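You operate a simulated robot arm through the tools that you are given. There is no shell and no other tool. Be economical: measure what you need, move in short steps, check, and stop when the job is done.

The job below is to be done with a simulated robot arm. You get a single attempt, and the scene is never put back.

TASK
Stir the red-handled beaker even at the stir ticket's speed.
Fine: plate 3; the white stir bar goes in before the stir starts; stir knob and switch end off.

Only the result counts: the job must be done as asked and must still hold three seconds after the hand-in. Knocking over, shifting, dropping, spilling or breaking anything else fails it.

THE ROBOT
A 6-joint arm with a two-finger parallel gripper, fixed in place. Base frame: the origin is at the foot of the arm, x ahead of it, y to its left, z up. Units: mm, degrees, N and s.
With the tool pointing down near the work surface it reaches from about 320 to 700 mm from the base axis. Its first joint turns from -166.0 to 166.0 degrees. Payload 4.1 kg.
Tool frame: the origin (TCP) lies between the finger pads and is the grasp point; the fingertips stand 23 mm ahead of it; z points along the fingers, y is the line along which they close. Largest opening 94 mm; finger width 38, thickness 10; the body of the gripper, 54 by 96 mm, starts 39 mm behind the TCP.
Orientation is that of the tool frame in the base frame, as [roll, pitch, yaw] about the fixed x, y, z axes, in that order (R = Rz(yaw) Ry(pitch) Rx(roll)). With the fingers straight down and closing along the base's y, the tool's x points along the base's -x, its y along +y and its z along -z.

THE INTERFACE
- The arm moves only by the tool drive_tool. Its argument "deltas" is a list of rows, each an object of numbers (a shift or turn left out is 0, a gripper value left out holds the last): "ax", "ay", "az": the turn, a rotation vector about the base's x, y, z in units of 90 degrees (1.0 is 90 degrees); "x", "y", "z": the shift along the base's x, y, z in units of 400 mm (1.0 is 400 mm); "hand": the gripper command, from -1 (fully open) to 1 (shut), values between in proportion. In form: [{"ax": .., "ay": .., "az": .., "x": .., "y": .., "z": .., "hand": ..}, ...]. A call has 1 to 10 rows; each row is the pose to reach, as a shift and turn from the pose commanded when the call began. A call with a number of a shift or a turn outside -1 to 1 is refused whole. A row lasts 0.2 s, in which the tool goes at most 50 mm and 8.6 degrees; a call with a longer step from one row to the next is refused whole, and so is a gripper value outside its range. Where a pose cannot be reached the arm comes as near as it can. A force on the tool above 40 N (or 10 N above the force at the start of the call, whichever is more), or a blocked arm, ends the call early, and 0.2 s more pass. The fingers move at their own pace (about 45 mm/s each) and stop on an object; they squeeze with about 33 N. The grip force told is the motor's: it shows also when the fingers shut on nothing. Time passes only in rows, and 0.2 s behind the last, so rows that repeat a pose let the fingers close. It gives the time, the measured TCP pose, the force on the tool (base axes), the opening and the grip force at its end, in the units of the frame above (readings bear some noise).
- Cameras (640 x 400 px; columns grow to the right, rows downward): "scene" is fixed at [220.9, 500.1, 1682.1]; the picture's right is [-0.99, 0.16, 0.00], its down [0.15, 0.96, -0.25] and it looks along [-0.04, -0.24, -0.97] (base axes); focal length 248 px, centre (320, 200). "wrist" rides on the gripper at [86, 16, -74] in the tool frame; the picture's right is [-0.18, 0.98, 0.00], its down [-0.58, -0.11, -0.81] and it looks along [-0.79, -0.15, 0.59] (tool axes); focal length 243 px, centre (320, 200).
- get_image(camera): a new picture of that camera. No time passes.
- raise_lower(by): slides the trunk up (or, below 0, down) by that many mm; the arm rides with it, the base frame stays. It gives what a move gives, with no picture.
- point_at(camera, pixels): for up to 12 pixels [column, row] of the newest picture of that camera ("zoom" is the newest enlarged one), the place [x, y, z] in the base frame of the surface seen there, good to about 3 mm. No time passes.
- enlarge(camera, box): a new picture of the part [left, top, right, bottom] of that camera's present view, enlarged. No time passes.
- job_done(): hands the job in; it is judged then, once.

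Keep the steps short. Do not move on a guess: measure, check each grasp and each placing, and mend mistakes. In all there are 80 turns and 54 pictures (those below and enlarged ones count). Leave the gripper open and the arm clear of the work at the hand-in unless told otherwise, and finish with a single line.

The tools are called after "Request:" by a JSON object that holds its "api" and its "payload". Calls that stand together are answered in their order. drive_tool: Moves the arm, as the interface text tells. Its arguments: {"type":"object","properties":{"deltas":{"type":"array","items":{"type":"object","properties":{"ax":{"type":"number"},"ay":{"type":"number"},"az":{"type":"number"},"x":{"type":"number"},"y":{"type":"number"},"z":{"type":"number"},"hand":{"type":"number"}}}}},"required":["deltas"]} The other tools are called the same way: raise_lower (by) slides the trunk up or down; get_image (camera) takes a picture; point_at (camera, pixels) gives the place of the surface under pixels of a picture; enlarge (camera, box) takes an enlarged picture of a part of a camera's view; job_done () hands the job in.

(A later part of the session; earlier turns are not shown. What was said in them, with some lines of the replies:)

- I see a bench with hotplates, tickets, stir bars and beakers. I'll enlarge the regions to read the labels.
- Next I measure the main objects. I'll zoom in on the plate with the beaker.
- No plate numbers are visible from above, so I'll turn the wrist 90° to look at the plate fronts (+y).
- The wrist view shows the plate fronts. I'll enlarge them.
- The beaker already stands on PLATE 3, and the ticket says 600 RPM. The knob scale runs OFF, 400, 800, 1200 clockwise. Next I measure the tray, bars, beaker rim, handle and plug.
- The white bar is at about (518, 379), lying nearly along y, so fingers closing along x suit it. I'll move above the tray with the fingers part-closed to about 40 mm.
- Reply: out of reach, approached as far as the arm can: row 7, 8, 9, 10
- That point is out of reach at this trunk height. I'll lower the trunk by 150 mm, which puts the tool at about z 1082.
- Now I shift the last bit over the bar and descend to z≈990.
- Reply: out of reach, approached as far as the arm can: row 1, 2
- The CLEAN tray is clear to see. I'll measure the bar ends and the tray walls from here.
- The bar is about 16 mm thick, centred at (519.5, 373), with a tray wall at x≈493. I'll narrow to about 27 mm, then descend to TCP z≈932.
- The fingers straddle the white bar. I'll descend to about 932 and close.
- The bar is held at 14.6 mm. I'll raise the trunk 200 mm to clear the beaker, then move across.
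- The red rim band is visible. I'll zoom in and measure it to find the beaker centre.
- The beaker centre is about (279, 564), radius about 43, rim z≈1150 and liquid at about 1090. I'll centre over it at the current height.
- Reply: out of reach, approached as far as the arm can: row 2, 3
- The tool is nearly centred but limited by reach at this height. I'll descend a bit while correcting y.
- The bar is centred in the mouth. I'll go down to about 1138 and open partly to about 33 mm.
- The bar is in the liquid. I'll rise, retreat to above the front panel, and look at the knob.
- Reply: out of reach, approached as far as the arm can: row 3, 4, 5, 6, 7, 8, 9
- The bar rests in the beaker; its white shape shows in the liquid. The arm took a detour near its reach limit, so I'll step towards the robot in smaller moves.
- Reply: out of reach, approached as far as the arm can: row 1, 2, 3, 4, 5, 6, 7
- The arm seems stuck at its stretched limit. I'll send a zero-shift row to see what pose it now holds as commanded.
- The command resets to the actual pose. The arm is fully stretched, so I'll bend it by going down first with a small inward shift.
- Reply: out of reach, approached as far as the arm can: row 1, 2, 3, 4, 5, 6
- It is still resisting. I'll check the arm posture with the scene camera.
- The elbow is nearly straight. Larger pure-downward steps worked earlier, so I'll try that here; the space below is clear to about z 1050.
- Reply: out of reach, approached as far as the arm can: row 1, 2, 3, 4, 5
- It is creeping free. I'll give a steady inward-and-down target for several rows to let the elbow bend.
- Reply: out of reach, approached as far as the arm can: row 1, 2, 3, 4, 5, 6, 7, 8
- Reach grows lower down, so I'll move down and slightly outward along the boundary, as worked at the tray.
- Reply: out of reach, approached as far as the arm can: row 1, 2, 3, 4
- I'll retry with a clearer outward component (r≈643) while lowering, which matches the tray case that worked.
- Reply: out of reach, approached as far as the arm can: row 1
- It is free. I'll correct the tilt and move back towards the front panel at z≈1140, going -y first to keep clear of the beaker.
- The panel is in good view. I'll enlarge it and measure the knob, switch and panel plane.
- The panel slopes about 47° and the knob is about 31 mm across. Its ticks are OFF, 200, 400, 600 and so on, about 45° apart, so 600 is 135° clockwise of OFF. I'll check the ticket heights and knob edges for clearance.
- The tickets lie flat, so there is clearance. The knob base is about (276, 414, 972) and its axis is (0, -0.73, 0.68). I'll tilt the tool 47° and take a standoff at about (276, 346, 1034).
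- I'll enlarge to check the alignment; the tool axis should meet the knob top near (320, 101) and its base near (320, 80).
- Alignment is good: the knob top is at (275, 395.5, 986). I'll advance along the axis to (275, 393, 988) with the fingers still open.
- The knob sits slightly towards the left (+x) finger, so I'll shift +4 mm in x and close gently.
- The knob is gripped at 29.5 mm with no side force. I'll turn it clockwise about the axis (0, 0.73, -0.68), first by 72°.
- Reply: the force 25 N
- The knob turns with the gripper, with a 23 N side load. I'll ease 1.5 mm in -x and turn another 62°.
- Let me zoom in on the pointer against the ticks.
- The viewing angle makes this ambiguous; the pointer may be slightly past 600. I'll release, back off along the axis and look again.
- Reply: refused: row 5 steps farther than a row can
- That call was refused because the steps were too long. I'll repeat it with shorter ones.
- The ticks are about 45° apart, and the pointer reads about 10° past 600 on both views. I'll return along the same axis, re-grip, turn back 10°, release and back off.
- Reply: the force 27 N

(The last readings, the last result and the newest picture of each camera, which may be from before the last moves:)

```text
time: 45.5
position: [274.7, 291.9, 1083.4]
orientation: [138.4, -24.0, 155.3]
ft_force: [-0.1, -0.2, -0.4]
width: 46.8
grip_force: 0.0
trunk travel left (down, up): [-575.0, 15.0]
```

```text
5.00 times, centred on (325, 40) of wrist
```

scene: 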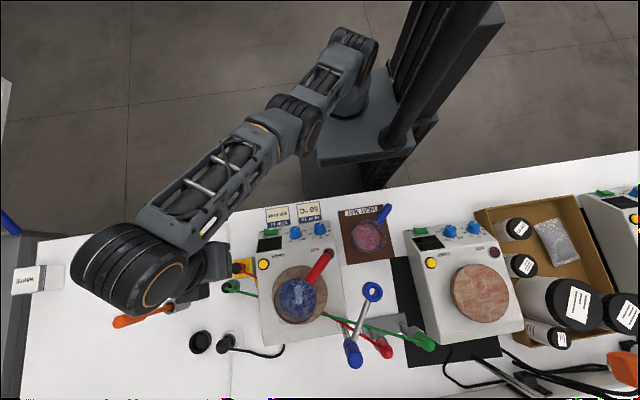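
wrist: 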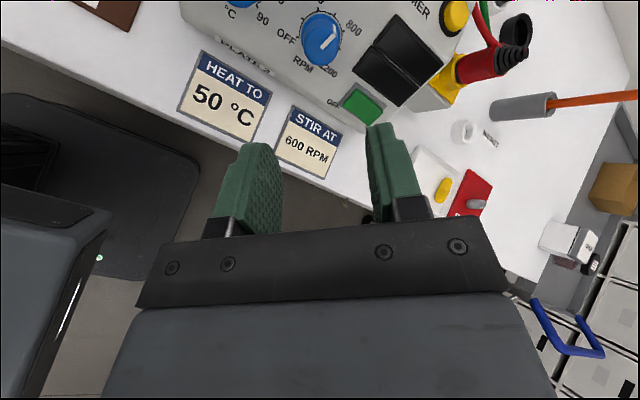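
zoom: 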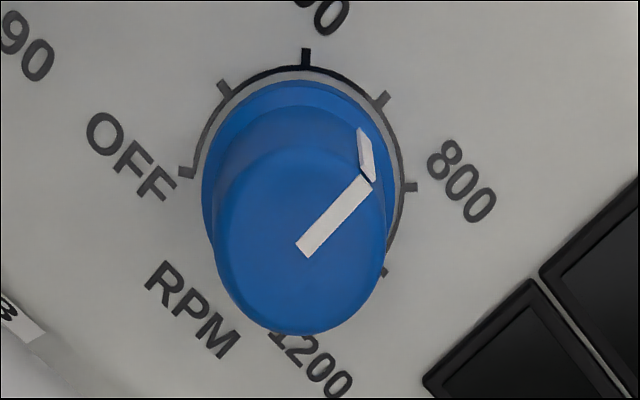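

The pointer now lines up with the 600 tick. Next is the switch: its ON end (x≈362) is raised, so it is off. I'll roll the tool back 34°, shut the fingers, and stand 30 mm off the ON end.

Request:
{"api": "drive_tool", "payload": {"deltas": [{"ay": -0.046, "az": 0.043, "x": 0.045, "hand": 1}, {"ay": -0.092, "az": 0.086, "x": 0.09}, {"ay": -0.138, "az": 0.129, "x": 0.135}, {"ay": -0.184, "az": 0.172, "x": 0.18}, {"ay": -0.23, "az": 0.215, "x": 0.22}, {"ay": -0.276, "az": 0.258, "x": 0.248}, {"ay": -0.276, "az": 0.258, "x": 0.248, "y": 0.05, "z": -0.075}, {"ay": -0.276, "az": 0.258, "x": 0.248, "y": 0.1, "z": -0.15}, {"ay": -0.276, "az": 0.258, "x": 0.248, "y": 0.147, "z": -0.222}, {"ay": -0.276, "az": 0.258, "x": 0.248, "y": 0.147, "z": -0.222}]}}

Request:
{"api": "get_image", "payload": {"camera": "wrist"}}

```text
time: 47.7
position: [377.2, 350.2, 992.1]
orientation: [133.1, 0.0, 179.9]
ft_force: [0.1, 0.1, 0.1]
width: 0.3
grip_force: 33.1
trunk travel left (down, up): [-575.0, 15.0]
```

```text
12 pictures are left
```

wrist: 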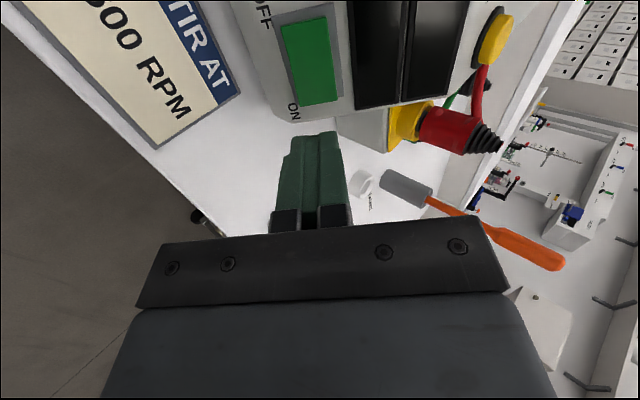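

I'll measure the rocker corners from this view before pressing.

Request:
{"api": "point_at", "payload": {"camera": "wrist", "pixels": [[286, 28], [323, 22], [297, 101], [333, 97], [316, 98], [310, 60], [305, 26], [293, 108], [340, 95], [342, 60], [330, 112]]}}

```text
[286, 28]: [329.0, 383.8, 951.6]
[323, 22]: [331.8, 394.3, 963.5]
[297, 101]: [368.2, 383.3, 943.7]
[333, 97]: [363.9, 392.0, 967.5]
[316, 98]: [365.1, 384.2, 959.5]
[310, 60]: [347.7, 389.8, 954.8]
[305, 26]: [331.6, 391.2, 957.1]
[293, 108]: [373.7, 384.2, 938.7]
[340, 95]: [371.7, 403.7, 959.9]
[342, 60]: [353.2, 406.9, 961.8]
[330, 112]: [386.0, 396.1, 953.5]
```

The raised ON end is centred at (365, 386.5, 960), about 26 mm ahead of the fingertips. I'll press along the axis in small steps to 33 mm of travel.

Request:
{"api": "drive_tool", "payload": {"deltas": [{"x": -0.007}, {"x": -0.007, "y": 0.0365, "z": -0.0342}, {"x": -0.007, "y": 0.0475, "z": -0.0444}, {"x": -0.007, "y": 0.0511, "z": -0.0478}, {"x": -0.007, "y": 0.0548, "z": -0.0512}, {"x": -0.007, "y": 0.0584, "z": -0.0545}, {"x": -0.007, "y": 0.0602, "z": -0.0563}]}}

Request:
{"api": "get_image", "payload": {"camera": "wrist"}}

```text
time: 49.3
position: [372.7, 373.7, 972.0]
orientation: [133.0, -0.1, 179.9]
ft_force: [-0.1, -3.7, 4.2]
width: 0.0
grip_force: 32.7
trunk travel left (down, up): [-575.0, 15.0]
```

```text
11 pictures are left
```

wrist: 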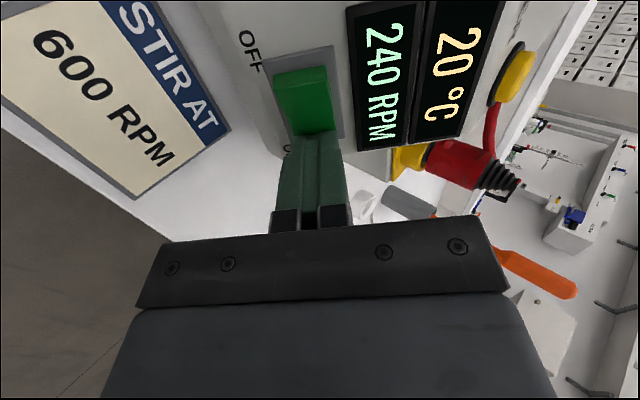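

The switch is on and the display reads 240 RPM, probably ramping. I'll back off 40 mm and re-read.

Request:
{"api": "drive_tool", "payload": {"deltas": [{"y": -0.06, "z": 0.056}, {"y": -0.09, "z": 0.084}, {"y": -0.09, "z": 0.084}, {"y": -0.09, "z": 0.084}, {"y": -0.09, "z": 0.084}, {"y": -0.09, "z": 0.084}]}}

Request:
{"api": "get_image", "payload": {"camera": "wrist"}}

```text
time: 50.7
position: [371.7, 339.9, 1003.7]
orientation: [133.0, 0.0, 180.0]
ft_force: [-0.6, -0.3, -0.1]
width: 0.0
grip_force: 33.0
trunk travel left (down, up): [-575.0, 15.0]
```

```text
10 pictures are left
```

wrist: 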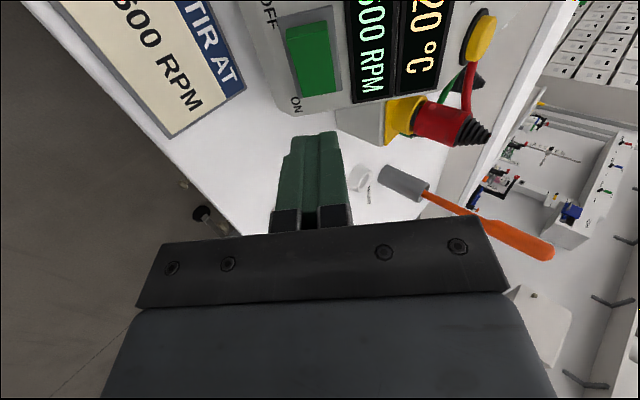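

The display shows x00 RPM; I'll enlarge it and check the beaker in the scene view.

Request:
{"api": "enlarge", "payload": {"camera": "wrist", "box": [340, 0, 440, 100]}}

Request:
{"api": "enlarge", "payload": {"camera": "scene", "box": [240, 215, 350, 325]}}

```text
4.00 times, centred on (390, 50) of wrist
```

zoom: 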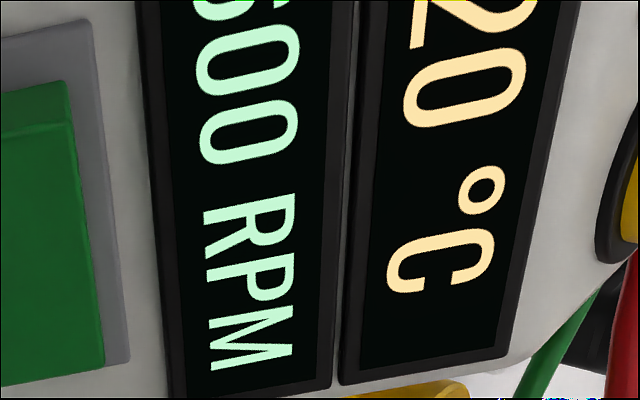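

```text
3.64 times, centred on (295, 270) of scene
```

zoom: 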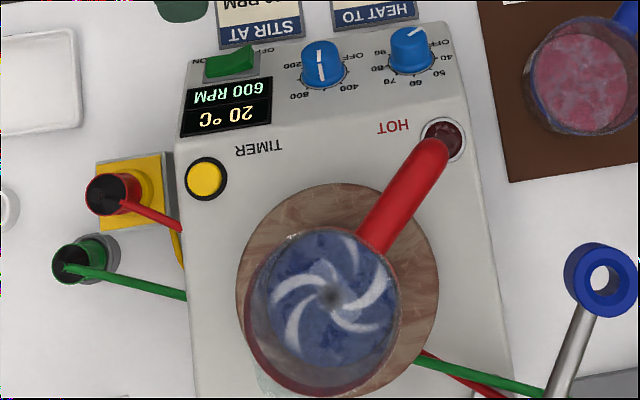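

The display reads exactly 600 RPM and the liquid swirls. While it mixes, I'll move to a standoff over the OFF end (x≈322) and let time pass.

Request:
{"api": "drive_tool", "payload": {"deltas": [{"x": -0.06}, {"x": -0.12}, {"x": -0.12}, {"x": -0.12}, {"x": -0.12}, {"x": -0.12}, {"x": -0.12}, {"x": -0.12}, {"x": -0.12}, {"x": -0.12}]}}

Request:
{"api": "drive_tool", "payload": {"deltas": [{}, {}, {}, {}, {}, {}, {}, {}, {}, {}]}}

Request:
{"api": "drive_tool", "payload": {"deltas": [{}, {}, {}, {}, {}, {}, {}, {}, {}, {}]}}

Request:
{"api": "drive_tool", "payload": {"deltas": [{}, {}, {}, {}, {}, {}, {}, {}, {}, {}]}}

Request:
{"api": "enlarge", "payload": {"camera": "scene", "box": [240, 215, 350, 325]}}

```text
time: 52.9
position: [325.2, 338.7, 1003.4]
orientation: [133.1, 0.0, 179.9]
ft_force: [0.2, 0.9, 0.1]
width: 0.0
grip_force: 33.0
trunk travel left (down, up): [-575.0, 15.0]
```

```text
time: 55.1
position: [326.7, 336.2, 1003.6]
orientation: [132.9, 0.0, 179.8]
ft_force: [-0.3, 0.2, -0.1]
width: 0.0
grip_force: 33.5
trunk travel left (down, up): [-575.0, 15.0]
```

```text
time: 57.3
position: [326.3, 337.5, 1004.0]
orientation: [132.9, -0.1, 179.9]
ft_force: [-0.1, -0.8, 0.5]
width: 0.0
grip_force: 33.4
trunk travel left (down, up): [-575.0, 15.0]
```

```text
time: 59.5
position: [326.3, 337.4, 1003.7]
orientation: [133.0, 0.0, 179.9]
ft_force: [0.1, 0.5, -0.1]
width: 0.0
grip_force: 33.1
trunk travel left (down, up): [-575.0, 15.0]
```

```text
3.64 times, centred on (295, 270) of scene
```

zoom: 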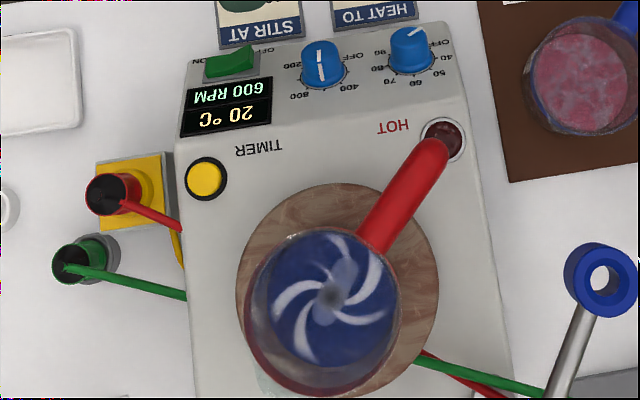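

The liquid looks even now. I'll give it about 4 more seconds for margin, then press the OFF end in small steps.

Request:
{"api": "drive_tool", "payload": {"deltas": [{}, {}, {}, {}, {}, {}, {}, {}, {}, {}]}}

Request:
{"api": "drive_tool", "payload": {"deltas": [{}, {}, {}, {}, {}, {}, {}, {}, {}, {}]}}

Request:
{"api": "drive_tool", "payload": {"deltas": [{"x": -0.01}, {"x": -0.01, "y": 0.0365, "z": -0.034}, {"x": -0.01, "y": 0.0694, "z": -0.0646}, {"x": -0.01, "y": 0.0785, "z": -0.0731}, {"x": -0.01, "y": 0.084, "z": -0.0782}, {"x": -0.01, "y": 0.0894, "z": -0.0833}, {"x": -0.01, "y": 0.0931, "z": -0.0867}]}}

Request:
{"api": "get_image", "payload": {"camera": "wrist"}}

```text
time: 61.7
position: [326.5, 336.8, 1004.6]
orientation: [132.9, 0.0, 179.9]
ft_force: [-0.1, -0.3, -0.5]
width: 0.0
grip_force: 32.7
trunk travel left (down, up): [-575.0, 15.0]
```

```text
time: 63.9
position: [326.7, 338.4, 1004.7]
orientation: [133.0, 0.1, 179.9]
ft_force: [-0.1, -0.2, -0.1]
width: 0.1
grip_force: 33.1
trunk travel left (down, up): [-575.0, 15.0]
```

```text
time: 65.5
position: [321.0, 374.1, 972.1]
orientation: [132.9, 0.1, 179.9]
ft_force: [-1.1, -16.2, 17.5]
width: 0.0
grip_force: 32.8
trunk travel left (down, up): [-575.0, 15.0]
```

```text
6 pictures are left
```

wrist: 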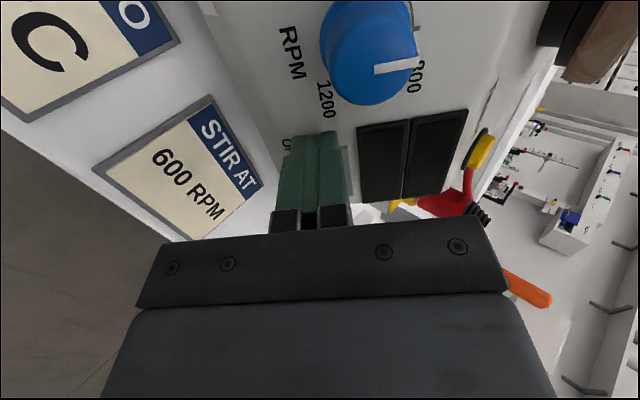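

The display is dark, so the switch is off. I'll retreat along the axis, open to about 47 mm, and line up over the knob.

Request:
{"api": "drive_tool", "payload": {"deltas": [{"y": -0.06, "z": 0.056}, {"y": -0.11, "z": 0.13, "hand": 0}, {"y": -0.11, "z": 0.19, "x": -0.04}, {"y": -0.11, "z": 0.19, "x": -0.1}, {"y": -0.11, "z": 0.19, "x": -0.115}, {"y": -0.11, "z": 0.19, "x": -0.115}]}}

Request:
{"api": "get_image", "payload": {"camera": "wrist"}}

```text
time: 66.9
position: [275.1, 331.3, 1046.9]
orientation: [133.0, 0.1, 180.0]
ft_force: [0.2, -0.1, 0.7]
width: 46.5
grip_force: 0.1
trunk travel left (down, up): [-575.0, 15.0]
```

```text
5 pictures are left
```

wrist: 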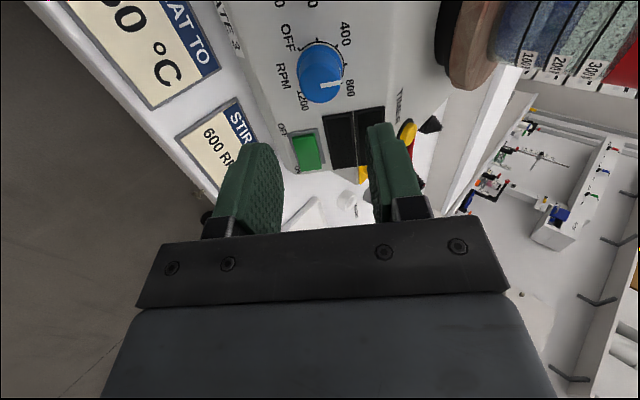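

The tool is aligned with the knob. I'll advance and grip it.

Request:
{"api": "drive_tool", "payload": {"deltas": [{"y": 0.06, "z": -0.0565}, {"y": 0.11, "z": -0.1035}, {"y": 0.152, "z": -0.143}, {"y": 0.152, "z": -0.143}, {"y": 0.152, "z": -0.143, "hand": 1}, {"y": 0.152, "z": -0.143}, {"y": 0.152, "z": -0.143}, {"y": 0.152, "z": -0.143}]}}

```text
time: 68.7
position: [271.7, 392.6, 988.4]
orientation: [133.2, 0.0, 179.9]
ft_force: [0.5, 1.8, -2.5]
width: 29.9
grip_force: 45.2
trunk travel left (down, up): [-575.0, 15.0]
```

The grip holds, but x reads 271.7, about 3 mm off the knob axis. I'll open, recentre, and close again.

Request:
{"api": "drive_tool", "payload": {"deltas": [{"hand": 0.2}, {}, {"x": 0.008}, {"x": 0.008}, {"x": 0.008, "hand": 1}, {"x": 0.008}, {"x": 0.008}, {"x": 0.008}]}}

Request:
{"api": "drive_tool", "payload": {"deltas": [{"ay": -0.05633, "az": 0.05262}, {"ay": -0.11266, "az": 0.10524}, {"ay": -0.16899, "az": 0.15786}, {"ay": -0.22532, "az": 0.21048}, {"ay": -0.28165, "az": 0.2631}, {"ay": -0.33798, "az": 0.31572}, {"ay": -0.39431, "az": 0.36834}, {"ay": -0.45064, "az": 0.42096}, {"ay": -0.50697, "az": 0.47358}]}}

```text
time: 70.5
position: [277.1, 394.5, 989.6]
orientation: [132.9, 0.0, 180.0]
ft_force: [1.5, 4.0, 9.1]
width: 30.2
grip_force: 45.1
trunk travel left (down, up): [-575.0, 15.0]
```

```text
time: 72.5
position: [276.5, 393.0, 988.5]
orientation: [153.7, 40.4, -127.3]
ft_force: [-10.7, 2.4, 1.6]
width: 30.1
grip_force: 45.4
trunk travel left (down, up): [-575.0, 15.0]
```

The turn is going well with low force. I'll turn another 62.5° counterclockwise and look.

Request:
{"api": "drive_tool", "payload": {"deltas": [{"ay": -0.05633, "az": 0.05262}, {"ay": -0.11266, "az": 0.10524}, {"ay": -0.16899, "az": 0.15786}, {"ay": -0.22532, "az": 0.21048}, {"ay": -0.28165, "az": 0.2631}, {"ay": -0.33798, "az": 0.31572}, {"ay": -0.39431, "az": 0.36834}, {"ay": -0.45064, "az": 0.42096}, {"ay": -0.50697, "az": 0.47358}]}}

Request:
{"api": "enlarge", "payload": {"camera": "wrist", "box": [240, 40, 400, 200]}}

```text
time: 74.3
position: [276.3, 393.3, 989.2]
orientation: [-157.7, 41.2, -56.9]
ft_force: [-12.0, 6.9, -6.2]
width: 29.8
grip_force: 44.7
out of reach, approached as far as the arm can: row 8
trunk travel left (down, up): [-575.0, 15.0]
stopped in row 8: the force on the tool passed its limit (the readings are from after the stop); the commanded pose is now the measured one
```

```text
2.50 times, centred on (320, 120) of wrist
```

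zoom: 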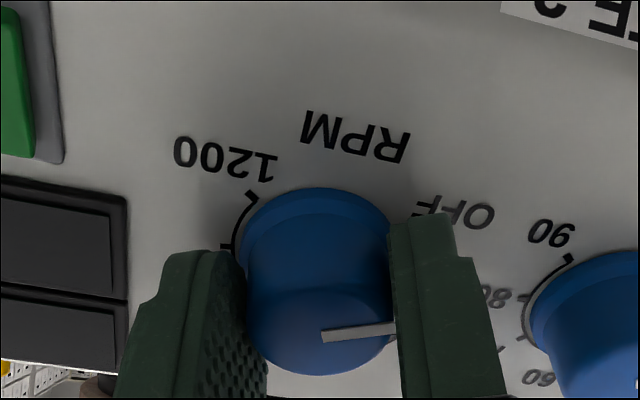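

The arm reached a wrist limit after about 114°, and the pointer is short of OFF by roughly 15–20°. I'll release, back off 50 mm, roll the tool back 68° and look.

Request:
{"api": "drive_tool", "payload": {"deltas": [{"hand": 0.0}, {"hand": 0.0}]}}

Request:
{"api": "drive_tool", "payload": {"deltas": [{"y": -0.046, "z": 0.043}, {"y": -0.092, "z": 0.086, "ay": 0.069, "az": -0.0644}, {"y": -0.092, "z": 0.086, "ay": 0.138, "az": -0.1288}, {"y": -0.092, "z": 0.086, "ay": 0.207, "az": -0.1932}, {"y": -0.092, "z": 0.086, "ay": 0.276, "az": -0.2576}, {"y": -0.092, "z": 0.086, "ay": 0.345, "az": -0.322}, {"y": -0.092, "z": 0.086, "ay": 0.414, "az": -0.3864}, {"y": -0.092, "z": 0.086, "ay": 0.483, "az": -0.4508}, {"y": -0.092, "z": 0.086, "ay": 0.5516, "az": -0.5153}, {"y": -0.092, "z": 0.086, "ay": 0.5516, "az": -0.5153}]}}

Request:
{"api": "enlarge", "payload": {"camera": "wrist", "box": [270, 30, 370, 130]}}

```text
time: 74.9
position: [278.7, 393.1, 989.8]
orientation: [-157.7, 41.1, -56.9]
ft_force: [0.7, -0.5, -0.1]
width: 47.0
grip_force: 0.1
trunk travel left (down, up): [-575.0, 15.0]
```

```text
time: 77.1
position: [278.5, 357.5, 1024.9]
orientation: [142.5, 31.4, -144.1]
ft_force: [0.5, 0.0, -0.2]
width: 47.1
grip_force: 0.0
trunk travel left (down, up): [-575.0, 15.0]
```

```text
4.00 times, centred on (320, 80) of wrist
```

zoom: 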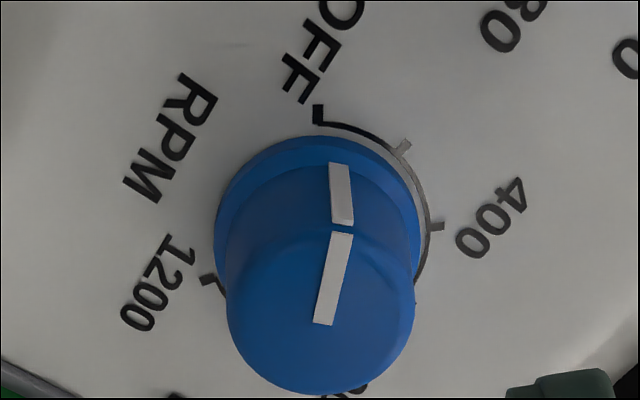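

The pointer is about 13° short of OFF. I'll advance, grip, and turn 13.5° counterclockwise.

Request:
{"api": "drive_tool", "payload": {"deltas": [{"x": -0.006, "y": 0.045, "z": -0.045}, {"x": -0.006, "y": 0.09, "z": -0.09}, {"x": -0.006, "y": 0.09, "z": -0.09}, {"x": -0.006, "y": 0.09, "z": -0.09, "hand": 1}, {"x": -0.006, "y": 0.09, "z": -0.09}, {"x": -0.006, "y": 0.09, "z": -0.09}, {"x": -0.006, "y": 0.09, "z": -0.09}]}}

Request:
{"api": "drive_tool", "payload": {"deltas": [{"ay": -0.036, "az": 0.034}, {"ay": -0.073, "az": 0.068}, {"ay": -0.11, "az": 0.103}, {"ay": -0.11, "az": 0.103}]}}

Request:
{"api": "drive_tool", "payload": {"deltas": [{"hand": 0}, {}, {}, {"y": -0.05, "z": 0.047}, {"y": -0.1, "z": 0.094}, {"y": -0.1, "z": 0.094}]}}

Request:
{"api": "enlarge", "payload": {"camera": "wrist", "box": [270, 30, 370, 130]}}

```text
time: 78.7
position: [274.8, 394.5, 986.4]
orientation: [142.7, 31.3, -143.8]
ft_force: [-4.7, 4.7, 5.6]
width: 30.0
grip_force: 45.1
trunk travel left (down, up): [-575.0, 15.0]
```

```text
time: 79.7
position: [275.5, 393.3, 986.8]
orientation: [151.0, 38.6, -129.9]
ft_force: [-1.5, 15.6, -3.8]
width: 30.0
grip_force: 44.8
trunk travel left (down, up): [-575.0, 15.0]
```

```text
time: 81.1
position: [277.3, 351.0, 1024.6]
orientation: [151.0, 38.6, -129.8]
ft_force: [0.0, 0.6, -0.1]
width: 47.0
grip_force: 0.0
trunk travel left (down, up): [-575.0, 15.0]
```

```text
4.00 times, centred on (320, 80) of wrist
```

zoom: 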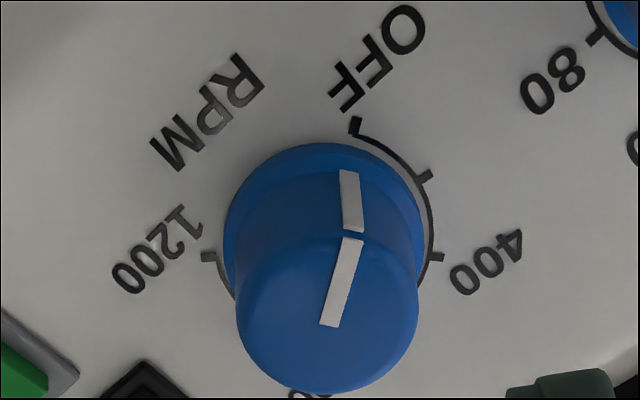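

The pointer is on the OFF tick. I'll open fully, back the arm away and up, then take a final look.

Request:
{"api": "drive_tool", "payload": {"deltas": [{"hand": -1, "y": -0.08, "z": 0.08}, {"y": -0.13, "z": 0.17}, {"y": -0.15, "z": 0.27}, {"y": -0.15, "z": 0.37}, {"y": -0.15, "z": 0.37}]}}

Request:
{"api": "enlarge", "payload": {"camera": "scene", "box": [180, 205, 350, 325]}}

```text
time: 82.3
position: [277.7, 290.9, 1175.7]
orientation: [151.0, 38.7, -129.9]
ft_force: [-0.1, -0.3, 0.5]
width: 94.0
grip_force: 0.0
trunk travel left (down, up): [-575.0, 15.0]
```

```text
3.33 times, centred on (265, 265) of scene
```

zoom: 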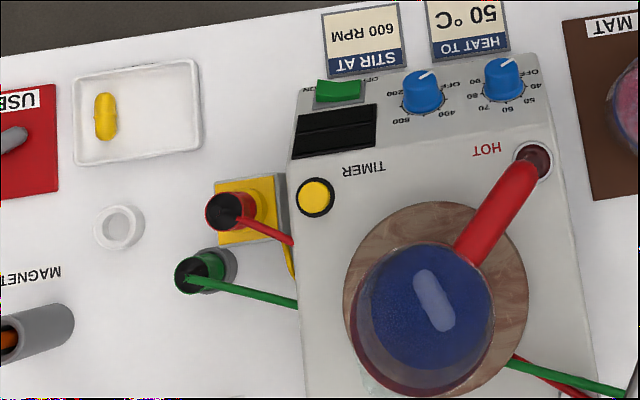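

The liquid is an even blue, the white bar is in the beaker, the knob and switch are off, and the display is dark. The arm is clear, so I'm handing in.

Request:
{"api": "job_done", "payload": {}}

```text
The job is handed in.
```

The red-handled beaker was stirred even on plate 3 at 600 RPM with the white stir bar in first, and the stir knob and switch are both off.
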